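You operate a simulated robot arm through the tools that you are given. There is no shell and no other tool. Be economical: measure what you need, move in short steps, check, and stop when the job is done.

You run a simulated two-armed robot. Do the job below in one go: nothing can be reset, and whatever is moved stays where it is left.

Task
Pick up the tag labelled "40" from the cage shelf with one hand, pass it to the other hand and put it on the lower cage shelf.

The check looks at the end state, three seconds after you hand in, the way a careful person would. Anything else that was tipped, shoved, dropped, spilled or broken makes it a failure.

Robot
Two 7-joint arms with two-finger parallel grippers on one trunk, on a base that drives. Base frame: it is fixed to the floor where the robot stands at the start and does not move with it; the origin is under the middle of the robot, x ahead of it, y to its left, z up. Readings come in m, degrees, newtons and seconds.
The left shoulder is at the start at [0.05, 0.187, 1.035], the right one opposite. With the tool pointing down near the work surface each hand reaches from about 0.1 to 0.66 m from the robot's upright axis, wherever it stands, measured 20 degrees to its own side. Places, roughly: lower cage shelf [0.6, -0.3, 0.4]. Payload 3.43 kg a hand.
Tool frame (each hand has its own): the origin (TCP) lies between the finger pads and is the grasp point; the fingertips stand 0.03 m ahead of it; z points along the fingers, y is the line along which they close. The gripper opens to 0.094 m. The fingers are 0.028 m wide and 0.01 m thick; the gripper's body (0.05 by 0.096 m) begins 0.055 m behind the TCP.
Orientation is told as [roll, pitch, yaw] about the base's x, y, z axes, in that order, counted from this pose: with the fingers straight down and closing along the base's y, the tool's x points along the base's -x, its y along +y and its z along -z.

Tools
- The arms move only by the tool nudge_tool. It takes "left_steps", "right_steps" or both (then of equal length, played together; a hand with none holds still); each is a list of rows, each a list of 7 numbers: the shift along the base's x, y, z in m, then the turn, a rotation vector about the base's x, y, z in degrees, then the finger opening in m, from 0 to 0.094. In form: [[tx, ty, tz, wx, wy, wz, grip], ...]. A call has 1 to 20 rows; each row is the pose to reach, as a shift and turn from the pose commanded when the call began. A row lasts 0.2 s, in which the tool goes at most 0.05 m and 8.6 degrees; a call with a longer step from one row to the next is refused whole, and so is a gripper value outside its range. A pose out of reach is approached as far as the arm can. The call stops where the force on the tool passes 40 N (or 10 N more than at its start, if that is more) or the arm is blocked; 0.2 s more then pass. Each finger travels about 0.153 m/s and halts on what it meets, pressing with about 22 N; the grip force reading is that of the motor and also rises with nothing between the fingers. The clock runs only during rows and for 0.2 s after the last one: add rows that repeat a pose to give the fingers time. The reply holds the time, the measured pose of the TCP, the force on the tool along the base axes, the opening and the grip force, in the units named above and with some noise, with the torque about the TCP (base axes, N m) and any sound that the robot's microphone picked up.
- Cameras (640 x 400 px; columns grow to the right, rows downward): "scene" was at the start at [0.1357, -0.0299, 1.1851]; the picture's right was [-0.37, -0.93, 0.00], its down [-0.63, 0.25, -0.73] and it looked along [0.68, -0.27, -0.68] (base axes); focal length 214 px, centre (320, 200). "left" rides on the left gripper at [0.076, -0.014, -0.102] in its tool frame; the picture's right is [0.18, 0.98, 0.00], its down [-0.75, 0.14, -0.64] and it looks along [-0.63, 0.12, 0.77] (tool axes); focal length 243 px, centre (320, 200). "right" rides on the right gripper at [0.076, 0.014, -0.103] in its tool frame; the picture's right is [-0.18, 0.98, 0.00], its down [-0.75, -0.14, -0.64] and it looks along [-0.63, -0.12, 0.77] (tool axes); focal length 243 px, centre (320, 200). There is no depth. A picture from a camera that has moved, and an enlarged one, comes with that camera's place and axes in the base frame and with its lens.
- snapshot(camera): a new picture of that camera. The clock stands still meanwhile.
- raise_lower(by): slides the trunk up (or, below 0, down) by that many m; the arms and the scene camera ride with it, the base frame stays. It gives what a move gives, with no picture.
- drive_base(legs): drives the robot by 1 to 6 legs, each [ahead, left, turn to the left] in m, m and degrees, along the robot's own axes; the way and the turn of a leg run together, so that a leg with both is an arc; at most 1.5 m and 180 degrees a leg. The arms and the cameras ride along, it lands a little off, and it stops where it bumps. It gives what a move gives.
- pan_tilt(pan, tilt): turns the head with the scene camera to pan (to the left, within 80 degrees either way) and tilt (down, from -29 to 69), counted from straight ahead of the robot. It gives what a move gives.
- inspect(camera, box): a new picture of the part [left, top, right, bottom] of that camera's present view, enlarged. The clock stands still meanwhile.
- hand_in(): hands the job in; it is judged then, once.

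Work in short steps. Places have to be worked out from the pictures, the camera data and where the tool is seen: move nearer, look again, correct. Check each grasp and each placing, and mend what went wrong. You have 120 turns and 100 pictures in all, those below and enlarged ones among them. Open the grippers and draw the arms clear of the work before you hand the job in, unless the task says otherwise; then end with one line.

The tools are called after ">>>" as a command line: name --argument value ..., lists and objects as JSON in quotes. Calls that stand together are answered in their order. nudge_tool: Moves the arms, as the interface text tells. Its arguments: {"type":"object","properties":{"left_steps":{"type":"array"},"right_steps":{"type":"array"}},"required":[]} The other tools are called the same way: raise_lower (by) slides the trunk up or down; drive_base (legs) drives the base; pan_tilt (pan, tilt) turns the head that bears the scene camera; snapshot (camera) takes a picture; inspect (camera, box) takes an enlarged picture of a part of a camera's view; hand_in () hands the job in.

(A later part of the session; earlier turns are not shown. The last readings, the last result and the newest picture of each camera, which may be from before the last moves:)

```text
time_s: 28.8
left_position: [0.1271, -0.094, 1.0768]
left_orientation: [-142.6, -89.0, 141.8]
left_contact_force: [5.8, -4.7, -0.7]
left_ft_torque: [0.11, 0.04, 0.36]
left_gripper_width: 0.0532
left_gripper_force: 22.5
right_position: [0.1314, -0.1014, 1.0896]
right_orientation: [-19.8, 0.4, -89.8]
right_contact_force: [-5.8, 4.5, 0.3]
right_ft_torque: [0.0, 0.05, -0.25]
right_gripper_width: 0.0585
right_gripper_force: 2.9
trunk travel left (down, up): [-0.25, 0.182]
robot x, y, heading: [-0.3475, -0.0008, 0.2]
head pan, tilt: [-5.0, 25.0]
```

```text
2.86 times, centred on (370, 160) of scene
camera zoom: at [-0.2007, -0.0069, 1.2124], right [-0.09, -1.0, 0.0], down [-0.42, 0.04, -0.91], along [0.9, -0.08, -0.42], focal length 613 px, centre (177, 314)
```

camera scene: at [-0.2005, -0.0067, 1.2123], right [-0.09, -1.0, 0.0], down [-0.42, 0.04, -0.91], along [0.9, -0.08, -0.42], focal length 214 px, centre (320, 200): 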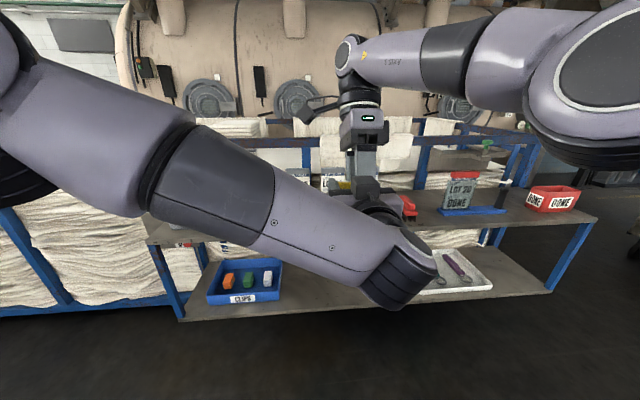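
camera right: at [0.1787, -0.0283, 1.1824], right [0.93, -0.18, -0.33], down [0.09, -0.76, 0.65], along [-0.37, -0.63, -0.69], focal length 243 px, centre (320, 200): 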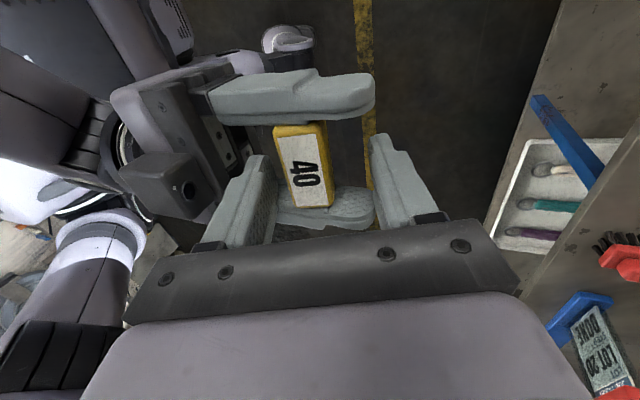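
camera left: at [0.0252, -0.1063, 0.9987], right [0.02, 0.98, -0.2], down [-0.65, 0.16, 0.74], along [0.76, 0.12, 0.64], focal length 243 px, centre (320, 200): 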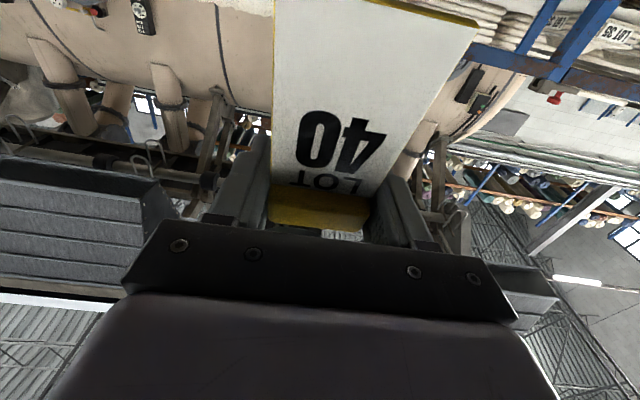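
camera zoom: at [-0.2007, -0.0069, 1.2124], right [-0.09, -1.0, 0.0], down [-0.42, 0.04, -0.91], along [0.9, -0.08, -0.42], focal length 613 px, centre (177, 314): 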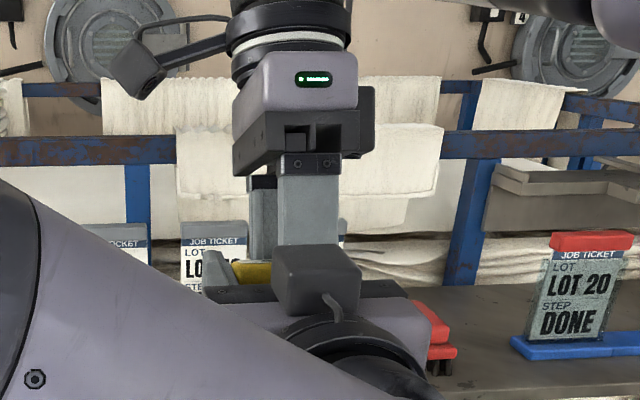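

The right fingertip is only just overlapping the cap's top edge. I shift the left 5 mm forward to unload it, then slide it down along the right's finger axis to get clear.

>>> nudge_tool --left_steps '[[0.005, 0, -0.002, 0, 0, 0, 0.03], [0.005, 0, -0.002, 0, 0, 0, 0.03], [0.0, 0, -0.016, 0, 0, 0, 0.03], [-0.005, 0, -0.03, 0, 0, 0, 0.03], [-0.012, 0, -0.05, 0, 0, 0, 0.03], [-0.02, 0, -0.075, 0, 0, 0, 0.03], [-0.03, 0, -0.1, 0, 0, 0, 0.03]]'

>>> snapshot --camera "left"

>>> snapshot --camera "right"

```text
time_s: 29.8
left_position: [0.131, -0.0882, 1.0706]
left_orientation: [-129.6, -86.8, 129.4]
left_contact_force: [-4.1, -5.7, -1.0]
left_ft_torque: [0.11, -0.05, 0.07]
left_gripper_width: 0.0534
left_gripper_force: 21.7
right_position: [0.1302, -0.0978, 1.0848]
right_orientation: [-20.1, 0.7, -89.4]
right_contact_force: [4.5, 5.6, 1.4]
right_ft_torque: [0.01, 0.02, -0.09]
right_gripper_width: 0.0529
right_gripper_force: 0.0
trunk travel left (down, up): [-0.25, 0.182]
robot x, y, heading: [-0.3475, 0.0017, -0.0]
head pan, tilt: [-5.0, 25.0]
stopped in row 4 (left hand): the force on the tool passed its limit at 46 N (the readings are from after the stop); the commanded pose is now the measured one
```

```text
65 pictures are left
camera left: at [0.03, -0.1049, 0.9904], right [0.01, 0.97, -0.23], down [-0.67, 0.18, 0.72], along [0.74, 0.14, 0.65], focal length 243 px, centre (320, 200)
```

left: 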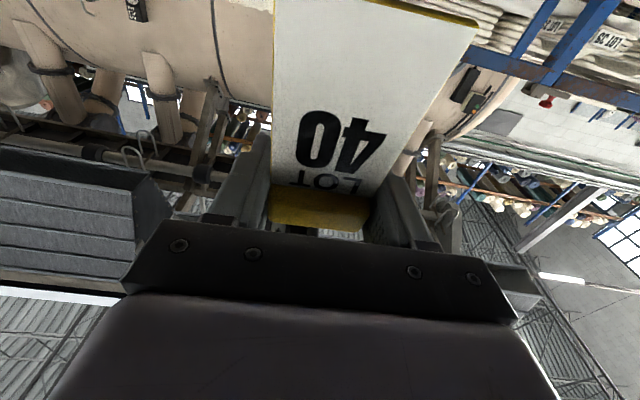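

```text
64 pictures are left
camera right: at [0.1783, -0.0237, 1.1784], right [0.92, -0.17, -0.34], down [0.1, -0.76, 0.64], along [-0.37, -0.63, -0.69], focal length 243 px, centre (320, 200)
```

right: 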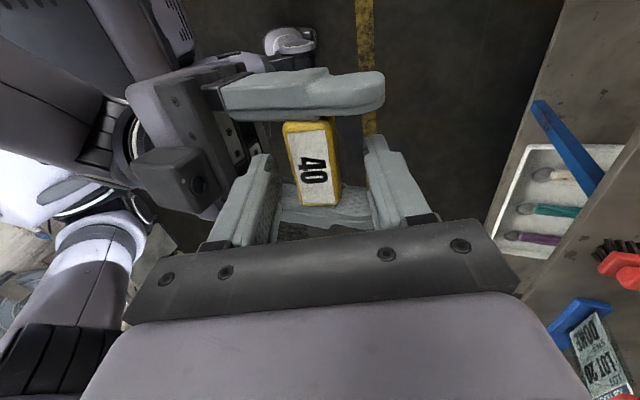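

The two grippers are misaligned by about 1 cm in y (right -0.098, left -0.088), so the fingers rub sideways. I centre the left in y and by +4 mm across the right's gap, and read forces before sliding.

>>> nudge_tool --left_steps '[[0.002, -0.005, 0, 0, 0, 0, 0.03], [0.004, -0.009, -0.001, 0, 0, 0, 0.03], [0.004, -0.009, -0.001, 0, 0, 0, 0.03]]'

>>> inspect --camera "right" --box '[180, 40, 440, 250]'

>>> inspect --camera "left" --box '[200, 120, 440, 270]'

```text
time_s: 30.6
left_position: [0.141, -0.0891, 1.0752]
left_orientation: [-122.3, -85.9, 123.1]
left_contact_force: [-7.3, -4.2, -6.1]
left_ft_torque: [0.14, -0.24, 0.04]
left_gripper_width: 0.0536
left_gripper_force: 22.2
right_position: [0.1297, -0.0972, 1.0847]
right_orientation: [-20.1, 0.7, -89.5]
right_contact_force: [9.0, 3.9, 4.8]
right_ft_torque: [-0.08, 0.08, -0.03]
right_gripper_width: 0.0516
right_gripper_force: 0.0
trunk travel left (down, up): [-0.25, 0.182]
robot x, y, heading: [-0.35, -0.0032, 0.0]
head pan, tilt: [-5.0, 25.0]
```

```text
1.90 times, centred on (310, 145) of right
camera zoom: at [0.1785, -0.0243, 1.1785], right [0.92, -0.17, -0.34], down [0.09, -0.76, 0.64], along [-0.37, -0.63, -0.69], focal length 462 px, centre (339, 305)
```

zoom: 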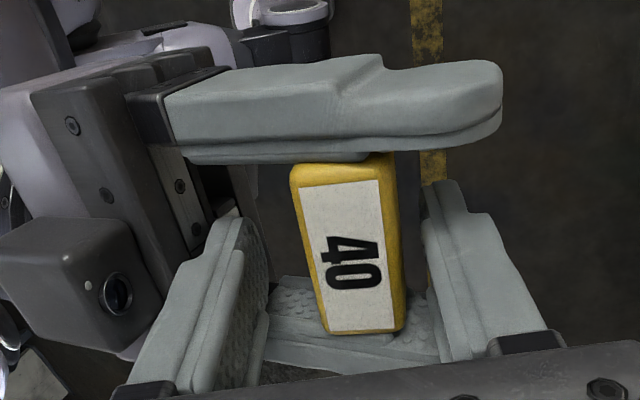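

```text
2.67 times, centred on (320, 195) of left
camera zoom: at [0.0405, -0.1085, 0.997], right [-0.01, 0.97, -0.24], down [-0.67, 0.18, 0.72], along [0.74, 0.17, 0.65], focal length 647 px, centre (320, 213)
```

zoom: 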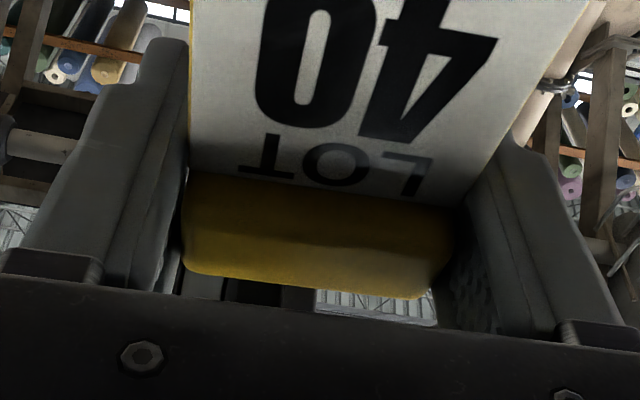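

Force and width readings (right opening squeezed to 51.6 mm) tell me the left palm is pressing the right's front finger from outside. I move the left back 12 mm and 8 mm in -y, and undo the few degrees of twist it picked up.

>>> nudge_tool --left_steps '[[-0.006, -0.003, -0.002, 1.1, 0.7, -0.3, 0.03], [-0.012, -0.006, -0.004, 2.2, 1.4, -0.6, 0.03], [-0.012, -0.008, -0.004, 3.3, 2.1, -0.9, 0.03], [-0.012, -0.008, -0.004, 3.3, 2.1, -0.9, 0.03]]'

>>> inspect --camera "right" --box '[180, 40, 440, 250]'

```text
time_s: 31.6
left_position: [0.136, -0.0879, 1.0638]
left_orientation: [-15.9, -88.5, 17.0]
left_contact_force: [-0.9, 0.0, 0.3]
left_ft_torque: [-0.01, -0.02, 0.04]
left_gripper_width: 0.0538
left_gripper_force: 22.1
right_position: [0.1301, -0.0986, 1.0853]
right_orientation: [-20.1, 0.6, -89.4]
right_contact_force: [0.1, 0.5, -0.9]
right_ft_torque: [-0.02, 0.01, 0.01]
right_gripper_width: 0.0553
right_gripper_force: 0.0
trunk travel left (down, up): [-0.25, 0.182]
robot x, y, heading: [-0.3488, 0.0045, 0.2]
head pan, tilt: [-5.0, 25.0]
```

```text
1.90 times, centred on (310, 145) of right
camera zoom: at [0.1784, -0.0249, 1.1789], right [0.92, -0.17, -0.34], down [0.09, -0.76, 0.64], along [-0.37, -0.63, -0.69], focal length 462 px, centre (339, 305)
```

zoom: 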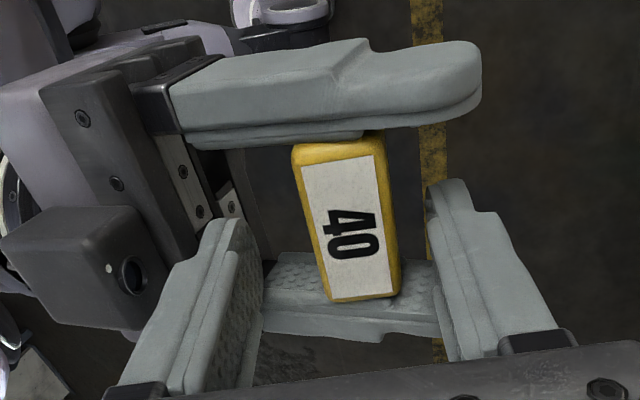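

Contact is now clear (forces near 0, right opening back to 55 mm). I slide the left down along the right's finger axis in small steps.

>>> nudge_tool --left_steps '[[-0.003, 0, -0.01, 0, 0, 0, 0.03], [-0.007, 0, -0.02, 0, 0, 0, 0.03], [-0.0105, 0, -0.03, 0, 0, 0, 0.03], [-0.014, 0, -0.04, 0, 0, 0, 0.03]]'

>>> inspect --camera "right" --box '[180, 40, 440, 250]'

```text
time_s: 32.4
left_position: [0.1333, -0.0803, 1.0637]
left_orientation: [-94.0, -86.9, 95.5]
left_contact_force: [-1.0, -8.8, -5.3]
left_ft_torque: [0.25, -0.25, 0.28]
left_gripper_width: 0.0535
left_gripper_force: 21.7
right_position: [0.1294, -0.0909, 1.0845]
right_orientation: [-20.1, 1.6, -89.1]
right_contact_force: [1.2, 8.9, 4.8]
right_ft_torque: [0.01, 0.21, -0.24]
right_gripper_width: 0.0555
right_gripper_force: 0.5
trunk travel left (down, up): [-0.25, 0.182]
robot x, y, heading: [-0.3495, -0.0002, 0.1]
head pan, tilt: [-5.0, 25.0]
stopped in row 4 (right hand): the force on the tool passed its limit at 43 N (the readings are from after the stop); the commanded pose is now the measured one
```

```text
1.90 times, centred on (310, 145) of right
camera zoom: at [0.1762, -0.0178, 1.1796], right [0.93, -0.16, -0.34], down [0.1, -0.77, 0.63], along [-0.36, -0.62, -0.7], focal length 462 px, centre (339, 305)
```

zoom: 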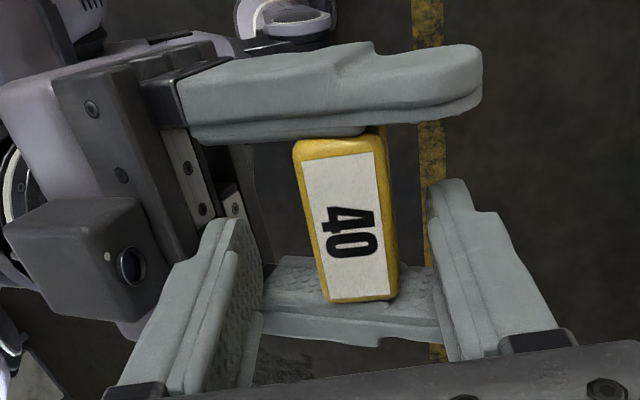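

Something still hooks between the hands. I take close looks from the scene and left cameras to find what touches.

>>> inspect --camera "scene" --box '[320, 100, 430, 200]'

>>> snapshot --camera "left"

>>> snapshot --camera "right"

```text
4.00 times, centred on (375, 150) of scene
camera zoom: at [-0.2007, -0.0067, 1.2124], right [-0.09, -1.0, 0.0], down [-0.42, 0.04, -0.91], along [0.9, -0.08, -0.42], focal length 858 px, centre (100, 400)
```

zoom: 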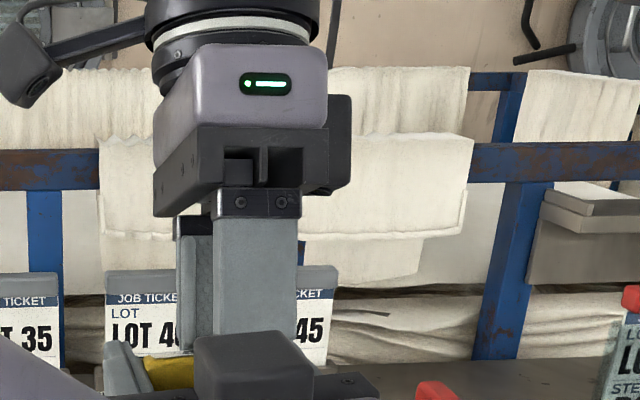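

```text
58 pictures are left
camera left: at [0.0306, -0.1013, 0.9872], right [-0.03, 0.97, -0.24], down [-0.65, 0.16, 0.74], along [0.76, 0.18, 0.63], focal length 243 px, centre (320, 200)
```

left: 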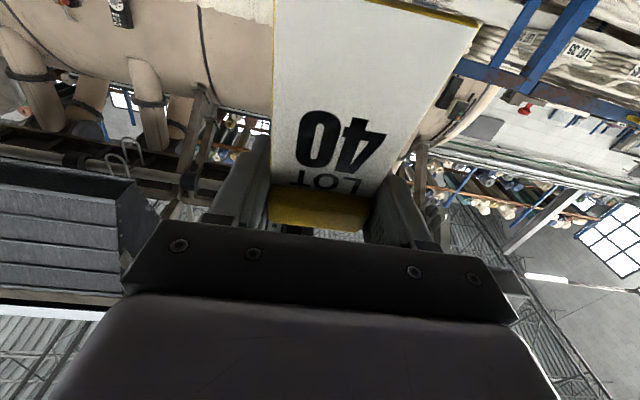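

```text
57 pictures are left
camera right: at [0.1762, -0.0178, 1.1796], right [0.93, -0.16, -0.34], down [0.1, -0.77, 0.63], along [-0.36, -0.62, -0.7], focal length 243 px, centre (320, 200)
```

right: 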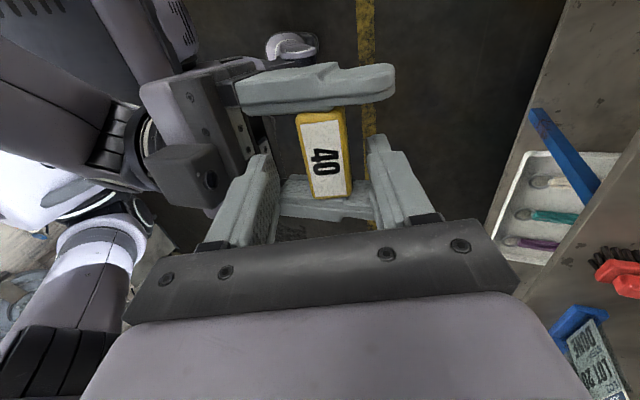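

The left hand ends off its commanded target even with near-zero wrist force, so something further up the left arm may be blocked. I look down at the arms.

>>> pan_tilt --pan -10 --tilt 60

>>> snapshot --camera "scene"

```text
time_s: 33.4
left_position: [0.1327, -0.0806, 1.0635]
left_orientation: [-94.7, -86.8, 96.3]
left_contact_force: [-1.3, -19.0, -9.6]
left_ft_torque: [0.51, -0.38, 0.68]
left_gripper_width: 0.054
left_gripper_force: 21.7
right_position: [0.128, -0.0914, 1.085]
right_orientation: [-20.2, 1.5, -88.9]
right_contact_force: [2.7, 18.4, 10.8]
right_ft_torque: [0.04, 0.33, -0.63]
right_gripper_width: 0.0556
right_gripper_force: 0.8
trunk travel left (down, up): [-0.25, 0.182]
robot x, y, heading: [-0.3538, 0.0015, -0.1]
head pan, tilt: [-10.0, 60.0]
```

```text
56 pictures are left
camera scene: at [-0.2268, -0.0104, 1.1624], right [-0.17, -0.98, 0.0], down [-0.85, 0.15, -0.5], along [0.49, -0.09, -0.87], focal length 214 px, centre (320, 200)
```

scene: 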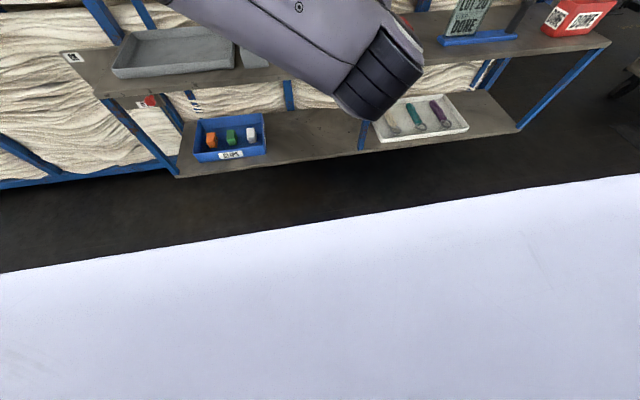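

The contact reads as the left's -y finger pressing the right finger toward +y. I shift only the left by -8 mm in y and see whether it follows and the force falls.

>>> nudge_tool --left_steps '[[0, -0.003, -0.001, 0, 0, 0, 0.03], [0, -0.006, -0.002, 0, 0, 0, 0.03], [0, -0.008, -0.003, 0, 0, 0, 0.03], [0, -0.008, -0.003, 0, 0, 0, 0.03], [0, -0.008, -0.003, 0, 0, 0, 0.03]]'

```text
time_s: 34.6
left_position: [0.1378, -0.0818, 1.0657]
left_orientation: [-90.9, -85.6, 93.3]
left_contact_force: [-22.0, -21.0, -3.6]
left_ft_torque: [0.48, -0.36, -1.48]
left_gripper_width: 0.0537
left_gripper_force: 21.7
right_position: [0.1308, -0.091, 1.0839]
right_orientation: [-20.0, 1.5, -89.2]
right_contact_force: [21.0, 20.8, 2.7]
right_ft_torque: [-0.06, -0.04, 1.5]
right_gripper_width: 0.0544
right_gripper_force: 0.1
trunk travel left (down, up): [-0.25, 0.182]
robot x, y, heading: [-0.3501, 0.0031, 0.1]
head pan, tilt: [-10.0, 60.0]
```

The left arm isn't following well in this cramped, high pose. The safest recovery is to re-grip the cap with the right, release the left, and repeat the handover lower down, where the right has room to withdraw. Closing the right now.

>>> nudge_tool --right_steps '[[0, 0.003, 0, 0, 0, 0, 0.045], [0, 0.003, 0, 0, 0, 0, 0.035], [0, 0.003, 0, 0, 0, 0, 0.02], [0, 0.003, 0, 0, 0, 0, 0.01], [0, 0.003, 0, 0, 0, 0, 0.01]]'

>>> inspect --camera "right" --box '[180, 40, 440, 250]'

>>> inspect --camera "left" --box '[200, 120, 440, 270]'

```text
time_s: 35.8
left_position: [0.1415, -0.0787, 1.0666]
left_orientation: [-96.4, -85.6, 99.4]
left_contact_force: [-17.3, -12.9, 11.6]
left_ft_torque: [0.06, -0.08, -0.38]
left_gripper_width: 0.0539
left_gripper_force: 22.4
right_position: [0.1301, -0.0883, 1.0827]
right_orientation: [-20.0, 1.3, -89.2]
right_contact_force: [17.8, 12.5, -11.8]
right_ft_torque: [0.02, -0.03, 0.34]
right_gripper_width: 0.0278
right_gripper_force: 21.8
trunk travel left (down, up): [-0.25, 0.182]
robot x, y, heading: [-0.3497, 0.0019, -0.1]
head pan, tilt: [-10.0, 60.0]
```

```text
1.90 times, centred on (310, 145) of right
camera zoom: at [0.1778, -0.0159, 1.1779], right [0.93, -0.16, -0.34], down [0.1, -0.77, 0.63], along [-0.36, -0.62, -0.7], focal length 462 px, centre (339, 305)
```

zoom: 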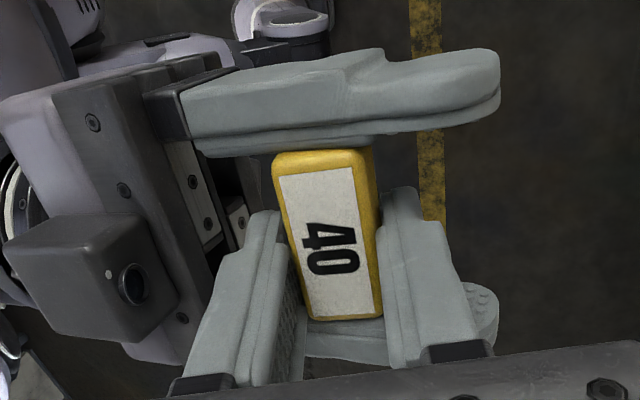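

```text
2.67 times, centred on (320, 195) of left
camera zoom: at [0.0386, -0.1038, 0.9915], right [-0.05, 0.96, -0.26], down [-0.66, 0.16, 0.74], along [0.75, 0.2, 0.63], focal length 647 px, centre (320, 213)
```

zoom: 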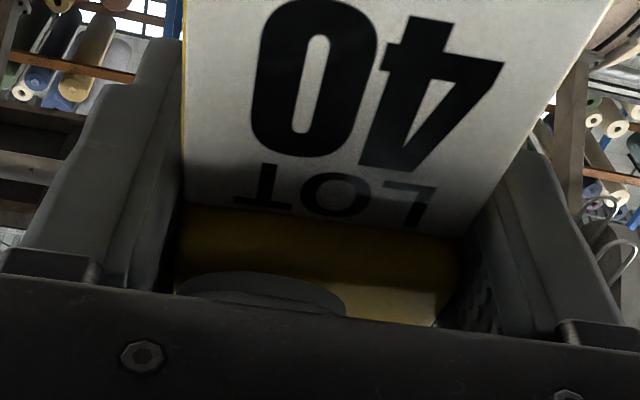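

The right has the cap again (27.8 mm, 22 N). The view shows the right finger had drifted about 1 cm to -y against the left finger, which explains the jam. I open the left and back it off.

>>> nudge_tool --left_steps '[[0, 0, 0, 0, 0, 0, 0.06], [0, 0, 0, 0, 0, 0, 0.075], [0, 0, 0, 0, 0, 0, 0.094], [0, 0, 0, 0, 0, 0, 0.094]]'

>>> snapshot --camera "left"

>>> snapshot --camera "right"

```text
time_s: 36.8
left_position: [0.1413, -0.0775, 1.0654]
left_orientation: [-93.9, -85.7, 97.0]
left_contact_force: [-0.1, -0.2, 0.6]
left_ft_torque: [0.01, 0.02, -0.01]
left_gripper_width: 0.0943
left_gripper_force: 0.1
right_position: [0.1293, -0.0894, 1.0834]
right_orientation: [-20.2, 1.4, -89.0]
right_contact_force: [0.3, -0.2, -1.0]
right_ft_torque: [0.02, 0.03, -0.01]
right_gripper_width: 0.0279
right_gripper_force: 21.9
trunk travel left (down, up): [-0.25, 0.182]
robot x, y, heading: [-0.3537, 0.0055, -0.0]
head pan, tilt: [-10.0, 60.0]
```

```text
53 pictures are left
camera left: at [0.0388, -0.103, 0.9904], right [-0.05, 0.97, -0.26], down [-0.66, 0.16, 0.74], along [0.75, 0.2, 0.62], focal length 243 px, centre (320, 200)
```

left: 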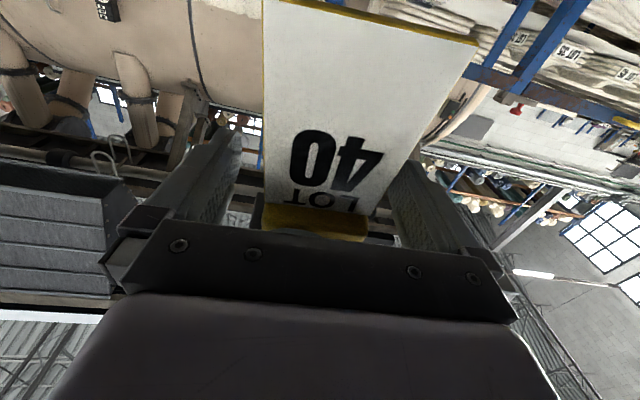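

```text
52 pictures are left
camera right: at [0.177, -0.016, 1.1788], right [0.93, -0.16, -0.34], down [0.1, -0.77, 0.63], along [-0.37, -0.62, -0.69], focal length 243 px, centre (320, 200)
```

right: 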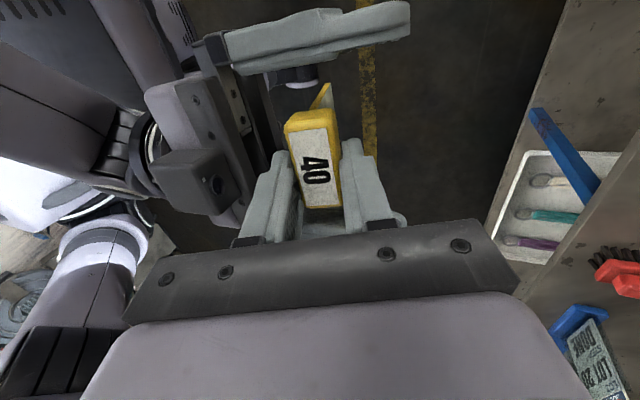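

The tag is held by the right alone. I back the left straight out.

>>> nudge_tool --left_steps '[[-0.02, 0, 0, 0, 0, 0, 0.094], [-0.04, 0, 0, 0, 0, 0, 0.094], [-0.06, 0, 0, 0, 0, 0, 0.094], [-0.08, 0, 0, 0, 0, 0, 0.094], [-0.08, 0, 0, 0, 0, 0, 0.094]]'

>>> snapshot --camera "left"

```text
time_s: 38.2
left_position: [0.0736, -0.0639, 1.0724]
left_orientation: [-83.2, -83.7, 88.7]
left_contact_force: [-0.6, 0.4, -0.5]
left_ft_torque: [0.01, -0.03, 0.03]
left_gripper_width: 0.0939
left_gripper_force: 0.0
right_position: [0.1286, -0.09, 1.0845]
right_orientation: [-20.1, 1.2, -89.1]
right_contact_force: [0.1, -0.2, -0.5]
right_ft_torque: [0.02, 0.06, 0.0]
right_gripper_width: 0.0275
right_gripper_force: 21.9
trunk travel left (down, up): [-0.25, 0.182]
robot x, y, heading: [-0.3518, -0.0029, -0.0]
head pan, tilt: [-10.0, 60.0]
stopped in row 5 (left hand): the arm was blocked; the commanded pose is now the measured one
```

```text
51 pictures are left
camera left: at [-0.0282, -0.0957, 0.9994], right [-0.09, 0.95, -0.29], down [-0.65, 0.16, 0.74], along [0.75, 0.26, 0.6], focal length 243 px, centre (320, 200)
```

left: 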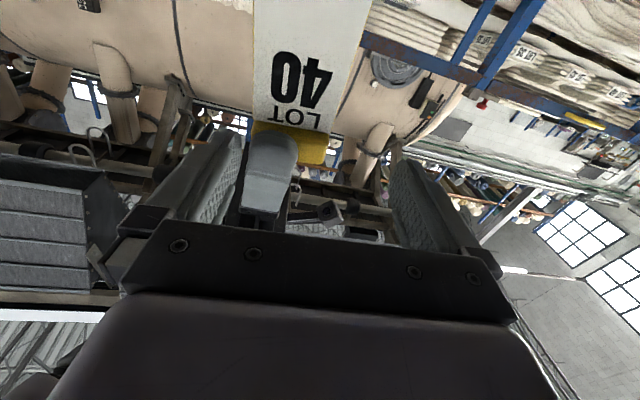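

The left arm's own links were being blocked in this cross-body pose; that was the root problem. I lower the left straight down below the tag before moving it sideways.

>>> nudge_tool --left_steps '[[0, -0.002, -0.02, 0, 0, 0, 0.094], [0, -0.004, -0.04, 0, 0, 0, 0.094], [0, -0.006, -0.06, 0, 0, 0, 0.094], [0, -0.006, -0.08, 0, 0, 0, 0.094], [0, -0.006, -0.1, 0, 0, 0, 0.094], [0, -0.006, -0.125, 0, 0, 0, 0.094], [0, -0.006, -0.15, 0, 0, 0, 0.094]]'

>>> snapshot --camera "left"

```text
time_s: 38.8
left_position: [0.0818, -0.0571, 1.0687]
left_orientation: [-93.2, -79.7, 99.3]
left_contact_force: [-0.7, -5.5, -2.8]
left_ft_torque: [0.21, 0.08, -0.2]
left_gripper_width: 0.094
left_gripper_force: 0.1
right_position: [0.1293, -0.0826, 1.0836]
right_orientation: [-19.6, 2.3, -88.7]
right_contact_force: [1.0, 5.4, 2.1]
right_ft_torque: [-0.05, -0.02, -0.09]
right_gripper_width: 0.0277
right_gripper_force: 21.9
trunk travel left (down, up): [-0.25, 0.182]
robot x, y, heading: [-0.35, 0.0003, -0.2]
head pan, tilt: [-10.0, 60.0]
stopped in row 3 (left hand): the force on the tool passed its limit at 46 N (the readings are from after the stop); the commanded pose is now the measured one
```

```text
50 pictures are left
camera left: at [-0.0172, -0.0953, 0.9952], right [-0.09, 0.93, -0.36], down [-0.67, 0.21, 0.71], along [0.73, 0.31, 0.61], focal length 243 px, centre (320, 200)
```

left: 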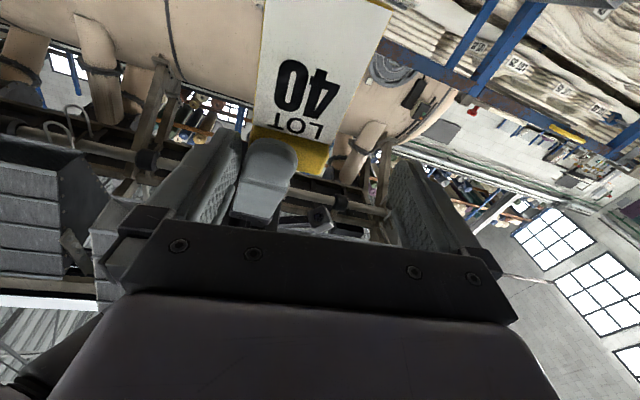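

The left arm is still blocked by something as it tries to go down. I look around with the head to find it.

>>> pan_tilt --pan -20 --tilt 35

>>> snapshot --camera "scene"

>>> pan_tilt --pan 40 --tilt 35

>>> snapshot --camera "scene"

>>> snapshot --camera "right"

```text
time_s: 39.7
left_position: [0.081, -0.0574, 1.0681]
left_orientation: [-93.7, -79.6, 99.5]
left_contact_force: [1.2, -10.3, -5.1]
left_ft_torque: [0.47, 0.29, -0.32]
left_gripper_width: 0.0941
left_gripper_force: 0.0
right_position: [0.1286, -0.0827, 1.084]
right_orientation: [-19.7, 2.2, -88.8]
right_contact_force: [-0.8, 12.0, 5.9]
right_ft_torque: [-0.14, 0.02, -0.2]
right_gripper_width: 0.0277
right_gripper_force: 21.3
trunk travel left (down, up): [-0.25, 0.182]
robot x, y, heading: [-0.3506, 0.0027, 0.1]
head pan, tilt: [-20.0, 35.0]
```

```text
49 pictures are left
camera scene: at [-0.2097, -0.0289, 1.1965], right [-0.34, -0.94, 0.0], down [-0.54, 0.2, -0.82], along [0.77, -0.28, -0.57], focal length 214 px, centre (320, 200)
```

scene: 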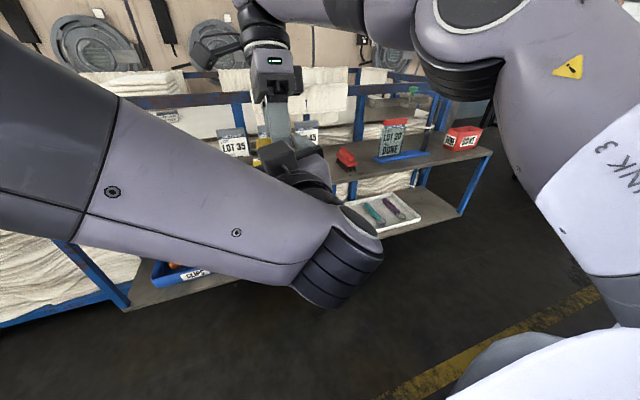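

```text
time_s: 41.0
left_position: [0.0818, -0.0578, 1.0675]
left_orientation: [-93.5, -79.6, 99.5]
left_contact_force: [4.2, -14.7, -8.1]
left_ft_torque: [0.64, 0.28, -0.27]
left_gripper_width: 0.0942
left_gripper_force: 0.0
right_position: [0.1293, -0.0836, 1.0846]
right_orientation: [-19.8, 2.3, -88.7]
right_contact_force: [-3.4, 14.5, 7.0]
right_ft_torque: [-0.25, 0.15, -0.26]
right_gripper_width: 0.0275
right_gripper_force: 21.7
trunk travel left (down, up): [-0.25, 0.182]
robot x, y, heading: [-0.3472, -0.0021, -0.1]
head pan, tilt: [40.0, 35.0]
```

```text
48 pictures are left
camera scene: at [-0.225, 0.0577, 1.1966], right [0.64, -0.77, 0.0], down [-0.44, -0.37, -0.82], along [0.63, 0.53, -0.57], focal length 214 px, centre (320, 200)
```

scene: 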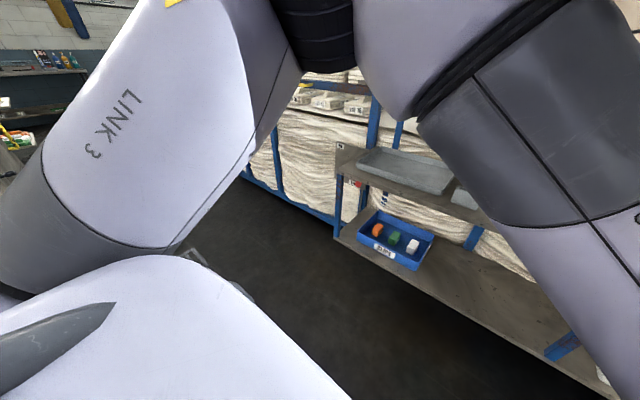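

```text
47 pictures are left
camera right: at [0.1759, -0.0108, 1.1798], right [0.93, -0.15, -0.34], down [0.1, -0.78, 0.62], along [-0.36, -0.61, -0.7], focal length 243 px, centre (320, 200)
```

right: 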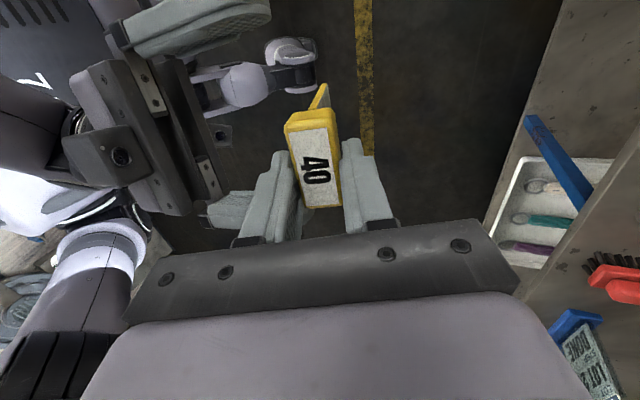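

The left -y finger is leaning on the side of the right's front finger. The right arm is more mobile, so I un-tilt it to vertical (which swings its tips away from the left) while shifting it slightly +y and up.

>>> nudge_tool --right_steps '[[0, 0.005, 0.002, 0, -4, 0, 0.01], [0, 0.01, 0.005, 0, -8, 0, 0.01], [0.003, 0.014, 0.01, 0, -12, 0, 0.01], [0.006, 0.014, 0.018, 0, -16, 0, 0.01], [0.01, 0.014, 0.026, 0, -20, 0, 0.01]]'

>>> snapshot --camera "right"

```text
time_s: 42.2
left_position: [0.0819, -0.0558, 1.0684]
left_orientation: [-94.0, -79.6, 100.3]
left_contact_force: [0.2, -0.7, -0.5]
left_ft_torque: [0.03, 0.0, 0.01]
left_gripper_width: 0.094
left_gripper_force: 0.0
right_position: [0.1373, -0.0688, 1.1106]
right_orientation: [0.4, 1.6, -88.2]
right_contact_force: [-0.2, -0.1, -0.1]
right_ft_torque: [0.01, 0.01, 0.01]
right_gripper_width: 0.0275
right_gripper_force: 22.2
trunk travel left (down, up): [-0.25, 0.182]
robot x, y, heading: [-0.3492, 0.0025, -0.1]
head pan, tilt: [40.0, 35.0]
```

```text
46 pictures are left
camera right: at [0.1504, 0.0027, 1.2165], right [0.99, -0.15, 0.0], down [-0.12, -0.78, 0.62], along [-0.09, -0.61, -0.78], focal length 243 px, centre (320, 200)
```

right: 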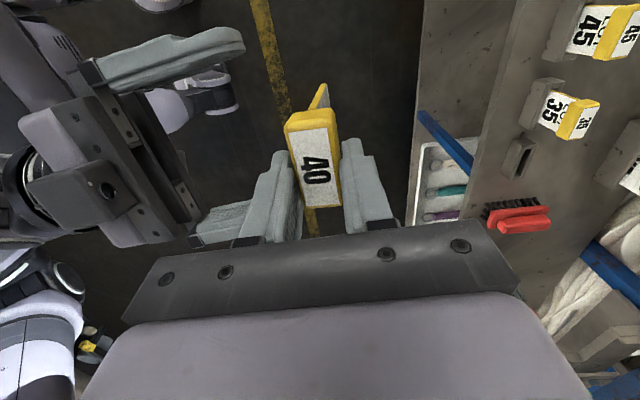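

All forces are zero now. I move the right forward 6 cm, away from the left.

>>> nudge_tool --right_steps '[[0.02, 0, 0, 0, 0, 0, 0.01], [0.04, 0, 0, 0, 0, 0, 0.01], [0.06, -0.01, -0.01, 0, 0, 0, 0.01], [0.06, -0.03, -0.02, 0, 0, 0, 0.01], [0.06, -0.05, -0.03, 0, 0, 0, 0.01]]'

```text
time_s: 43.4
left_position: [0.0833, -0.0574, 1.0693]
left_orientation: [-94.0, -79.6, 100.1]
left_contact_force: [0.1, 0.9, 0.5]
left_ft_torque: [-0.01, 0.0, 0.02]
left_gripper_width: 0.0942
left_gripper_force: 0.2
right_position: [0.1996, -0.1197, 1.0797]
right_orientation: [0.3, 1.6, -88.2]
right_contact_force: [-0.4, 0.7, -0.2]
right_ft_torque: [0.01, -0.03, 0.0]
right_gripper_width: 0.0275
right_gripper_force: 22.1
trunk travel left (down, up): [-0.25, 0.182]
robot x, y, heading: [-0.3477, 0.0019, 0.2]
head pan, tilt: [40.0, 35.0]
```

The right is clear at [0.20, -0.12, 1.08]. Now I bring the left back to its own side, lower it, and straighten its orientation.

>>> nudge_tool --left_steps '[[0, 0.03, 0, 0, 0, 0, 0.094], [0, 0.06, 0, 2, 0.2, -1.1, 0.094], [0, 0.09, 0, 4, 0.5, -2.3, 0.094], [0, 0.12, -0.01, 6, 0.7, -3.4, 0.094], [0, 0.15, -0.03, 8, 0.9, -4.5, 0.094], [0, 0.17, -0.05, 10.2, 1.2, -5.7, 0.094], [0, 0.17, -0.07, 10.2, 1.2, -5.7, 0.094], [0, 0.17, -0.09, 10.2, 1.2, -5.7, 0.094]]'

>>> pan_tilt --pan -5 --tilt 35

>>> snapshot --camera "scene"

>>> snapshot --camera "left"

```text
time_s: 45.2
left_position: [0.0799, 0.1114, 0.9783]
left_orientation: [-160.6, -89.9, 160.7]
left_contact_force: [0.5, -0.6, 0.4]
left_ft_torque: [0.0, -0.01, 0.0]
left_gripper_width: 0.094
left_gripper_force: 0.0
right_position: [0.1993, -0.1181, 1.08]
right_orientation: [0.2, 1.6, -88.1]
right_contact_force: [-0.1, -0.3, -0.1]
right_ft_torque: [0.01, 0.0, -0.02]
right_gripper_width: 0.0275
right_gripper_force: 22.5
trunk travel left (down, up): [-0.25, 0.182]
robot x, y, heading: [-0.3494, 0.0017, -0.1]
head pan, tilt: [40.0, 35.0]
```

```text
time_s: 46.4
left_position: [0.0794, 0.1116, 0.9798]
left_orientation: [-160.6, -89.9, 160.8]
left_contact_force: [-0.3, 0.3, -0.1]
left_ft_torque: [0.03, 0.0, 0.0]
left_gripper_width: 0.0938
left_gripper_force: 0.1
right_position: [0.1984, -0.1184, 1.0789]
right_orientation: [0.4, 1.6, -88.2]
right_contact_force: [0.0, -0.1, -0.6]
right_ft_torque: [0.01, -0.01, 0.03]
right_gripper_width: 0.0271
right_gripper_force: 21.5
trunk travel left (down, up): [-0.25, 0.182]
robot x, y, heading: [-0.3488, 0.0012, 0.0]
head pan, tilt: [-5.0, 35.0]
```

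```text
45 pictures are left
camera scene: at [-0.2047, -0.0064, 1.1966], right [-0.09, -1.0, 0.0], down [-0.57, 0.05, -0.82], along [0.82, -0.07, -0.57], focal length 214 px, centre (320, 200)
```

scene: 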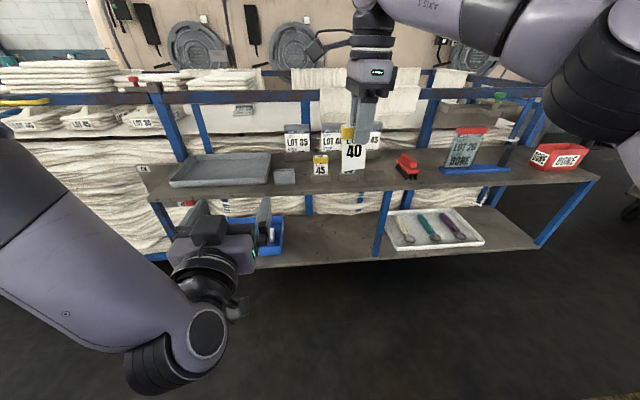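

```text
44 pictures are left
camera left: at [-0.0236, 0.0965, 0.9027], right [0.0, 0.98, -0.18], down [-0.64, 0.14, 0.75], along [0.77, 0.12, 0.63], focal length 243 px, centre (320, 200)
```

left: 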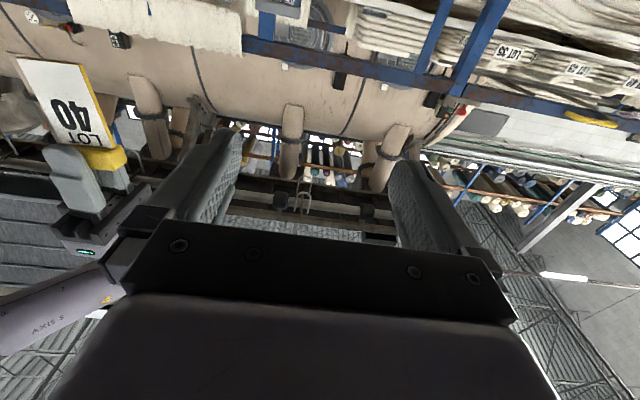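

The left is back on its own side, correctly oriented, and the tag is still firm in the right. I move the right to y about 0.02 at height (to prove the retreat path is reachable), then lower it to z about 0.95.

>>> nudge_tool --right_steps '[[0, 0.03, 0, 0, 0, 0, 0.01], [0, 0.06, 0, 0, 0, 0, 0.01], [0, 0.09, 0, 0, 0, 0, 0.01], [0, 0.12, 0, 0, 0, 0, 0.01], [0, 0.14, 0, 0, 0, 0, 0.01], [0, 0.14, 0, 0, 0, 0, 0.01]]'

>>> nudge_tool --right_steps '[[0, 0, -0.03, 0, 0, 0, 0.01], [0, 0, -0.06, 0, 0, 0, 0.01], [0, 0, -0.09, 0, 0, 0, 0.01], [0, 0, -0.12, 0, 0, 0, 0.01], [0, 0, -0.13, 0, 0, 0, 0.01]]'

>>> snapshot --camera "right"

>>> snapshot --camera "left"

```text
time_s: 47.8
left_position: [0.08, 0.1102, 0.9793]
left_orientation: [-164.9, -89.9, 165.1]
left_contact_force: [-0.4, -0.5, 0.5]
left_ft_torque: [0.01, -0.03, 0.05]
left_gripper_width: 0.0939
left_gripper_force: 0.1
right_position: [0.1754, -0.0012, 1.0826]
right_orientation: [0.1, 1.6, -88.2]
right_contact_force: [0.2, 0.3, -0.8]
right_ft_torque: [-0.03, 0.02, 0.02]
right_gripper_width: 0.0276
right_gripper_force: 21.6
right hand out of reach, approached as far as the arm can: row 3, 4, 5, 6
trunk travel left (down, up): [-0.25, 0.182]
robot x, y, heading: [-0.3502, 0.0063, 0.0]
head pan, tilt: [-5.0, 35.0]
```

```text
time_s: 49.0
left_position: [0.0806, 0.1102, 0.9785]
left_orientation: [-157.4, -89.9, 157.6]
left_contact_force: [0.4, 0.0, -1.3]
left_ft_torque: [0.0, 0.03, 0.03]
left_gripper_width: 0.0941
left_gripper_force: 0.1
right_position: [0.1755, 0.0011, 0.9535]
right_orientation: [0.3, 1.5, -88.2]
right_contact_force: [0.0, 0.2, -0.3]
right_ft_torque: [0.01, 0.0, 0.01]
right_gripper_width: 0.0273
right_gripper_force: 21.7
trunk travel left (down, up): [-0.25, 0.182]
robot x, y, heading: [-0.3511, 0.001, 0.2]
head pan, tilt: [-5.0, 35.0]
```

```text
43 pictures are left
camera right: at [0.1878, 0.0724, 1.059], right [0.99, -0.15, 0.0], down [-0.12, -0.78, 0.62], along [-0.1, -0.61, -0.78], focal length 243 px, centre (320, 200)
```

right: 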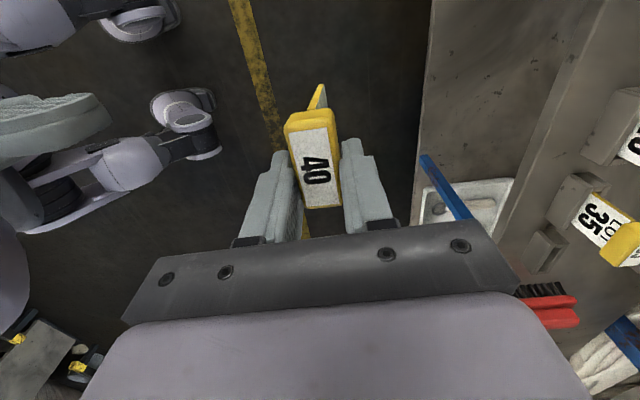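

```text
42 pictures are left
camera left: at [-0.0236, 0.0965, 0.9026], right [0.0, 0.98, -0.18], down [-0.64, 0.14, 0.75], along [0.77, 0.12, 0.63], focal length 243 px, centre (320, 200)
```

left: 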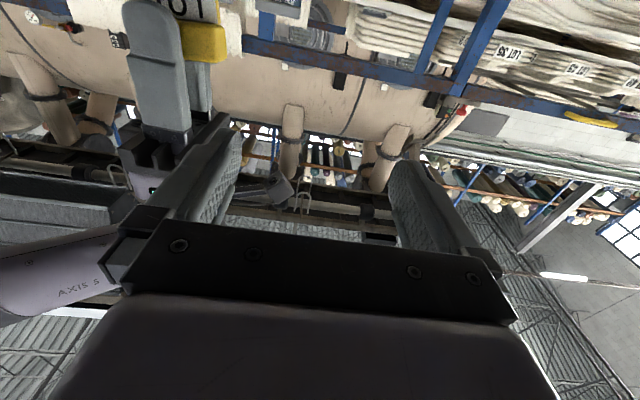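

The cap should be at about [0.1755, 0.011, 0.937]. The right only holds its upper part by the fingertips, so this time the left grips the card's edges just below the right fingertips (z about 0.905), with no finger overlap. It will hold them near its own fingertips to make placing easy. First I align the left behind the tag.

>>> nudge_tool --left_steps '[[0, -0.02, -0.015, 0, 0, 0, 0.094], [0, -0.04, -0.03, 0, 0, 0, 0.094], [0, -0.06, -0.045, 0, 0, 0, 0.094], [0, -0.08, -0.06, 0, 0, 0, 0.094], [0, -0.099, -0.074, 0, 0, 0, 0.094], [0, -0.099, -0.074, 0, 0, 0, 0.094]]'

>>> snapshot --camera "left"

```text
time_s: 50.4
left_position: [0.0811, 0.0121, 0.9032]
left_orientation: [-153.8, -89.9, 154.0]
left_contact_force: [-0.6, 0.2, -0.2]
left_ft_torque: [-0.01, -0.02, 0.0]
left_gripper_width: 0.0941
left_gripper_force: 0.0
right_position: [0.1761, -0.0004, 0.9525]
right_orientation: [0.3, 1.5, -88.1]
right_contact_force: [0.0, -0.5, -0.8]
right_ft_torque: [0.0, 0.01, -0.02]
right_gripper_width: 0.0275
right_gripper_force: 22.2
trunk travel left (down, up): [-0.25, 0.182]
robot x, y, heading: [-0.3505, 0.0009, 0.1]
head pan, tilt: [-5.0, 35.0]
```

```text
41 pictures are left
camera left: at [-0.0226, -0.0022, 0.8261], right [0.0, 0.98, -0.18], down [-0.64, 0.14, 0.75], along [0.77, 0.12, 0.63], focal length 243 px, centre (320, 200)
```

left: 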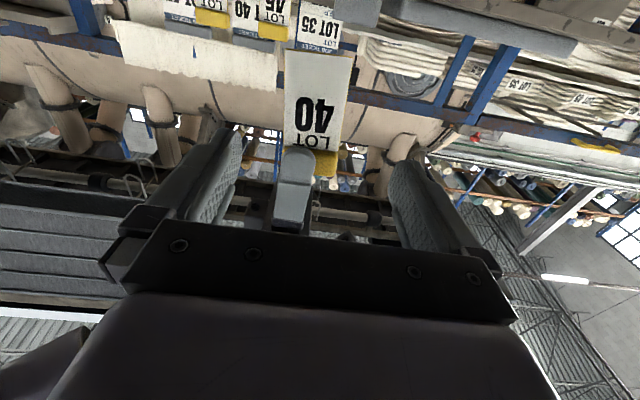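

The left followed exactly and is centred on the card, aimed just below the cap. I advance so that the card sits near the fingertips.

>>> nudge_tool --left_steps '[[0.02, 0, 0.004, 0, 0, 0, 0.094], [0.04, 0, 0.004, 0, 0, 0, 0.094], [0.06, 0, 0.004, 0, 0, 0, 0.094], [0.075, 0, 0.004, 0, 0, 0, 0.094], [0.075, 0, 0.004, 0, 0, 0, 0.094]]'

>>> snapshot --camera "left"

>>> snapshot --camera "right"

```text
time_s: 51.5
left_position: [0.1567, 0.0132, 0.9077]
left_orientation: [-166.4, -89.9, 166.7]
left_contact_force: [0.1, 0.1, 0.2]
left_ft_torque: [-0.01, 0.02, 0.0]
left_gripper_width: 0.0938
left_gripper_force: 0.0
right_position: [0.1769, 0.0, 0.9535]
right_orientation: [0.2, 1.7, -88.2]
right_contact_force: [-0.3, 0.3, -0.5]
right_ft_torque: [0.01, 0.02, 0.03]
right_gripper_width: 0.0274
right_gripper_force: 21.8
trunk travel left (down, up): [-0.25, 0.182]
robot x, y, heading: [-0.3516, 0.0026, -0.2]
head pan, tilt: [-5.0, 35.0]
```

```text
40 pictures are left
camera left: at [0.053, -0.0011, 0.8315], right [0.0, 0.98, -0.18], down [-0.64, 0.14, 0.75], along [0.77, 0.12, 0.63], focal length 243 px, centre (320, 200)
```

left: 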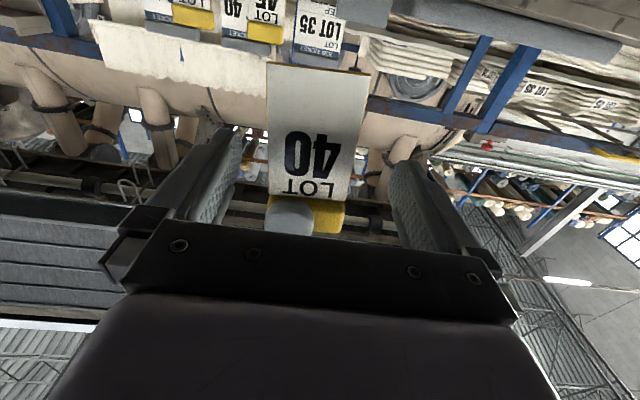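

```text
39 pictures are left
camera right: at [0.1877, 0.0726, 1.0592], right [0.99, -0.15, 0.0], down [-0.12, -0.78, 0.62], along [-0.1, -0.61, -0.78], focal length 243 px, centre (320, 200)
```

right: 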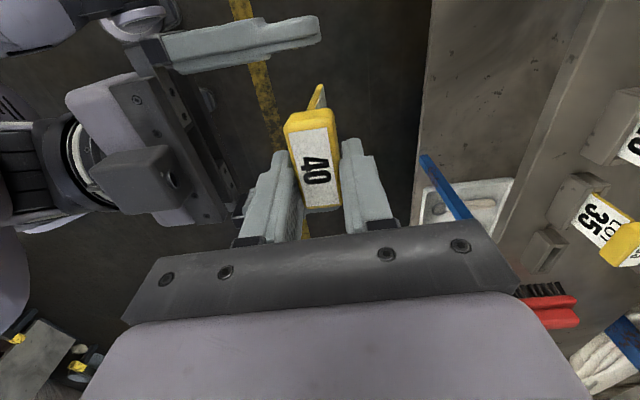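

The card is between the left fingers with the finger tops just below the cap, and sits about 6 mm to -y of centre. I correct that and close the left gently.

>>> nudge_tool --left_steps '[[0, -0.006, 0, 0, 0, 0, 0.094], [0, -0.006, 0, 0, 0, 0, 0.08], [0, -0.006, 0, 0, 0, 0, 0.065], [0, -0.006, 0, 0, 0, 0, 0.055]]'

>>> inspect --camera "left" --box '[200, 100, 440, 250]'

```text
time_s: 52.5
left_position: [0.1557, 0.007, 0.908]
left_orientation: [-156.3, -89.9, 156.6]
left_contact_force: [-0.1, -0.6, 0.5]
left_ft_torque: [-0.01, 0.01, 0.01]
left_gripper_width: 0.0552
left_gripper_force: 0.1
right_position: [0.1756, 0.0003, 0.9524]
right_orientation: [0.4, 1.6, -88.2]
right_contact_force: [0.4, 0.2, -0.5]
right_ft_torque: [-0.01, 0.0, 0.03]
right_gripper_width: 0.0276
right_gripper_force: 22.1
trunk travel left (down, up): [-0.25, 0.182]
robot x, y, heading: [-0.3514, 0.0008, 0.0]
head pan, tilt: [-5.0, 35.0]
```

```text
2.67 times, centred on (320, 175) of left
camera zoom: at [0.0525, -0.0072, 0.8313], right [0.0, 0.98, -0.18], down [-0.64, 0.14, 0.75], along [0.77, 0.12, 0.63], focal length 647 px, centre (320, 267)
```

zoom: 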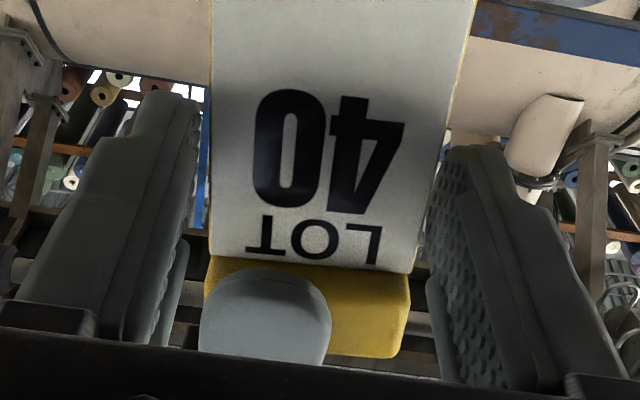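

The card sits neatly between the left fingertips, well clear of the right's fingers. Closing fully.

>>> nudge_tool --left_steps '[[0, 0.0015, 0, 0, 0, 0, 0.05], [0, 0.0015, 0, 0, 0, 0, 0.04], [0, 0.0015, 0, 0, 0, 0, 0.03], [0, 0.0015, 0, 0, 0, 0, 0.02], [0, 0.0015, 0, 0, 0, 0, 0.02]]'

>>> inspect --camera "left" --box '[200, 100, 440, 250]'

```text
time_s: 53.8
left_position: [0.1568, 0.0077, 0.9063]
left_orientation: [-143.1, -90.0, 143.3]
left_contact_force: [-1.4, -5.5, -1.3]
left_ft_torque: [-0.48, 0.04, -0.12]
left_gripper_width: 0.051
left_gripper_force: 21.6
right_position: [0.1756, 0.0006, 0.9529]
right_orientation: [0.3, 1.6, -88.1]
right_contact_force: [0.4, 4.7, 1.3]
right_ft_torque: [0.68, -0.02, 0.02]
right_gripper_width: 0.0276
right_gripper_force: 22.6
trunk travel left (down, up): [-0.25, 0.182]
robot x, y, heading: [-0.3493, 0.0033, 0.3]
head pan, tilt: [-5.0, 35.0]
```

```text
2.67 times, centred on (320, 175) of left
camera zoom: at [0.0524, -0.006, 0.8316], right [0.0, 0.98, -0.18], down [-0.64, 0.14, 0.75], along [0.77, 0.12, 0.63], focal length 647 px, centre (320, 267)
```

zoom: 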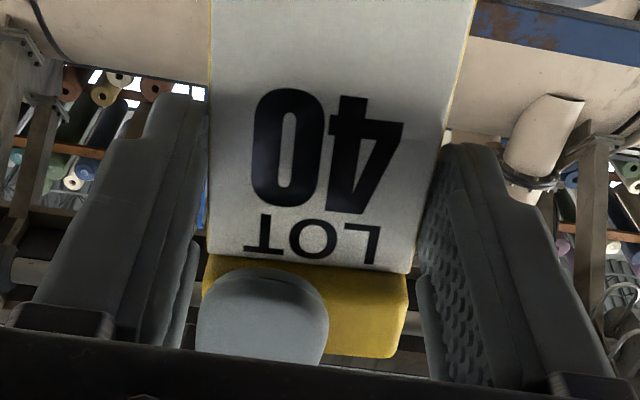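

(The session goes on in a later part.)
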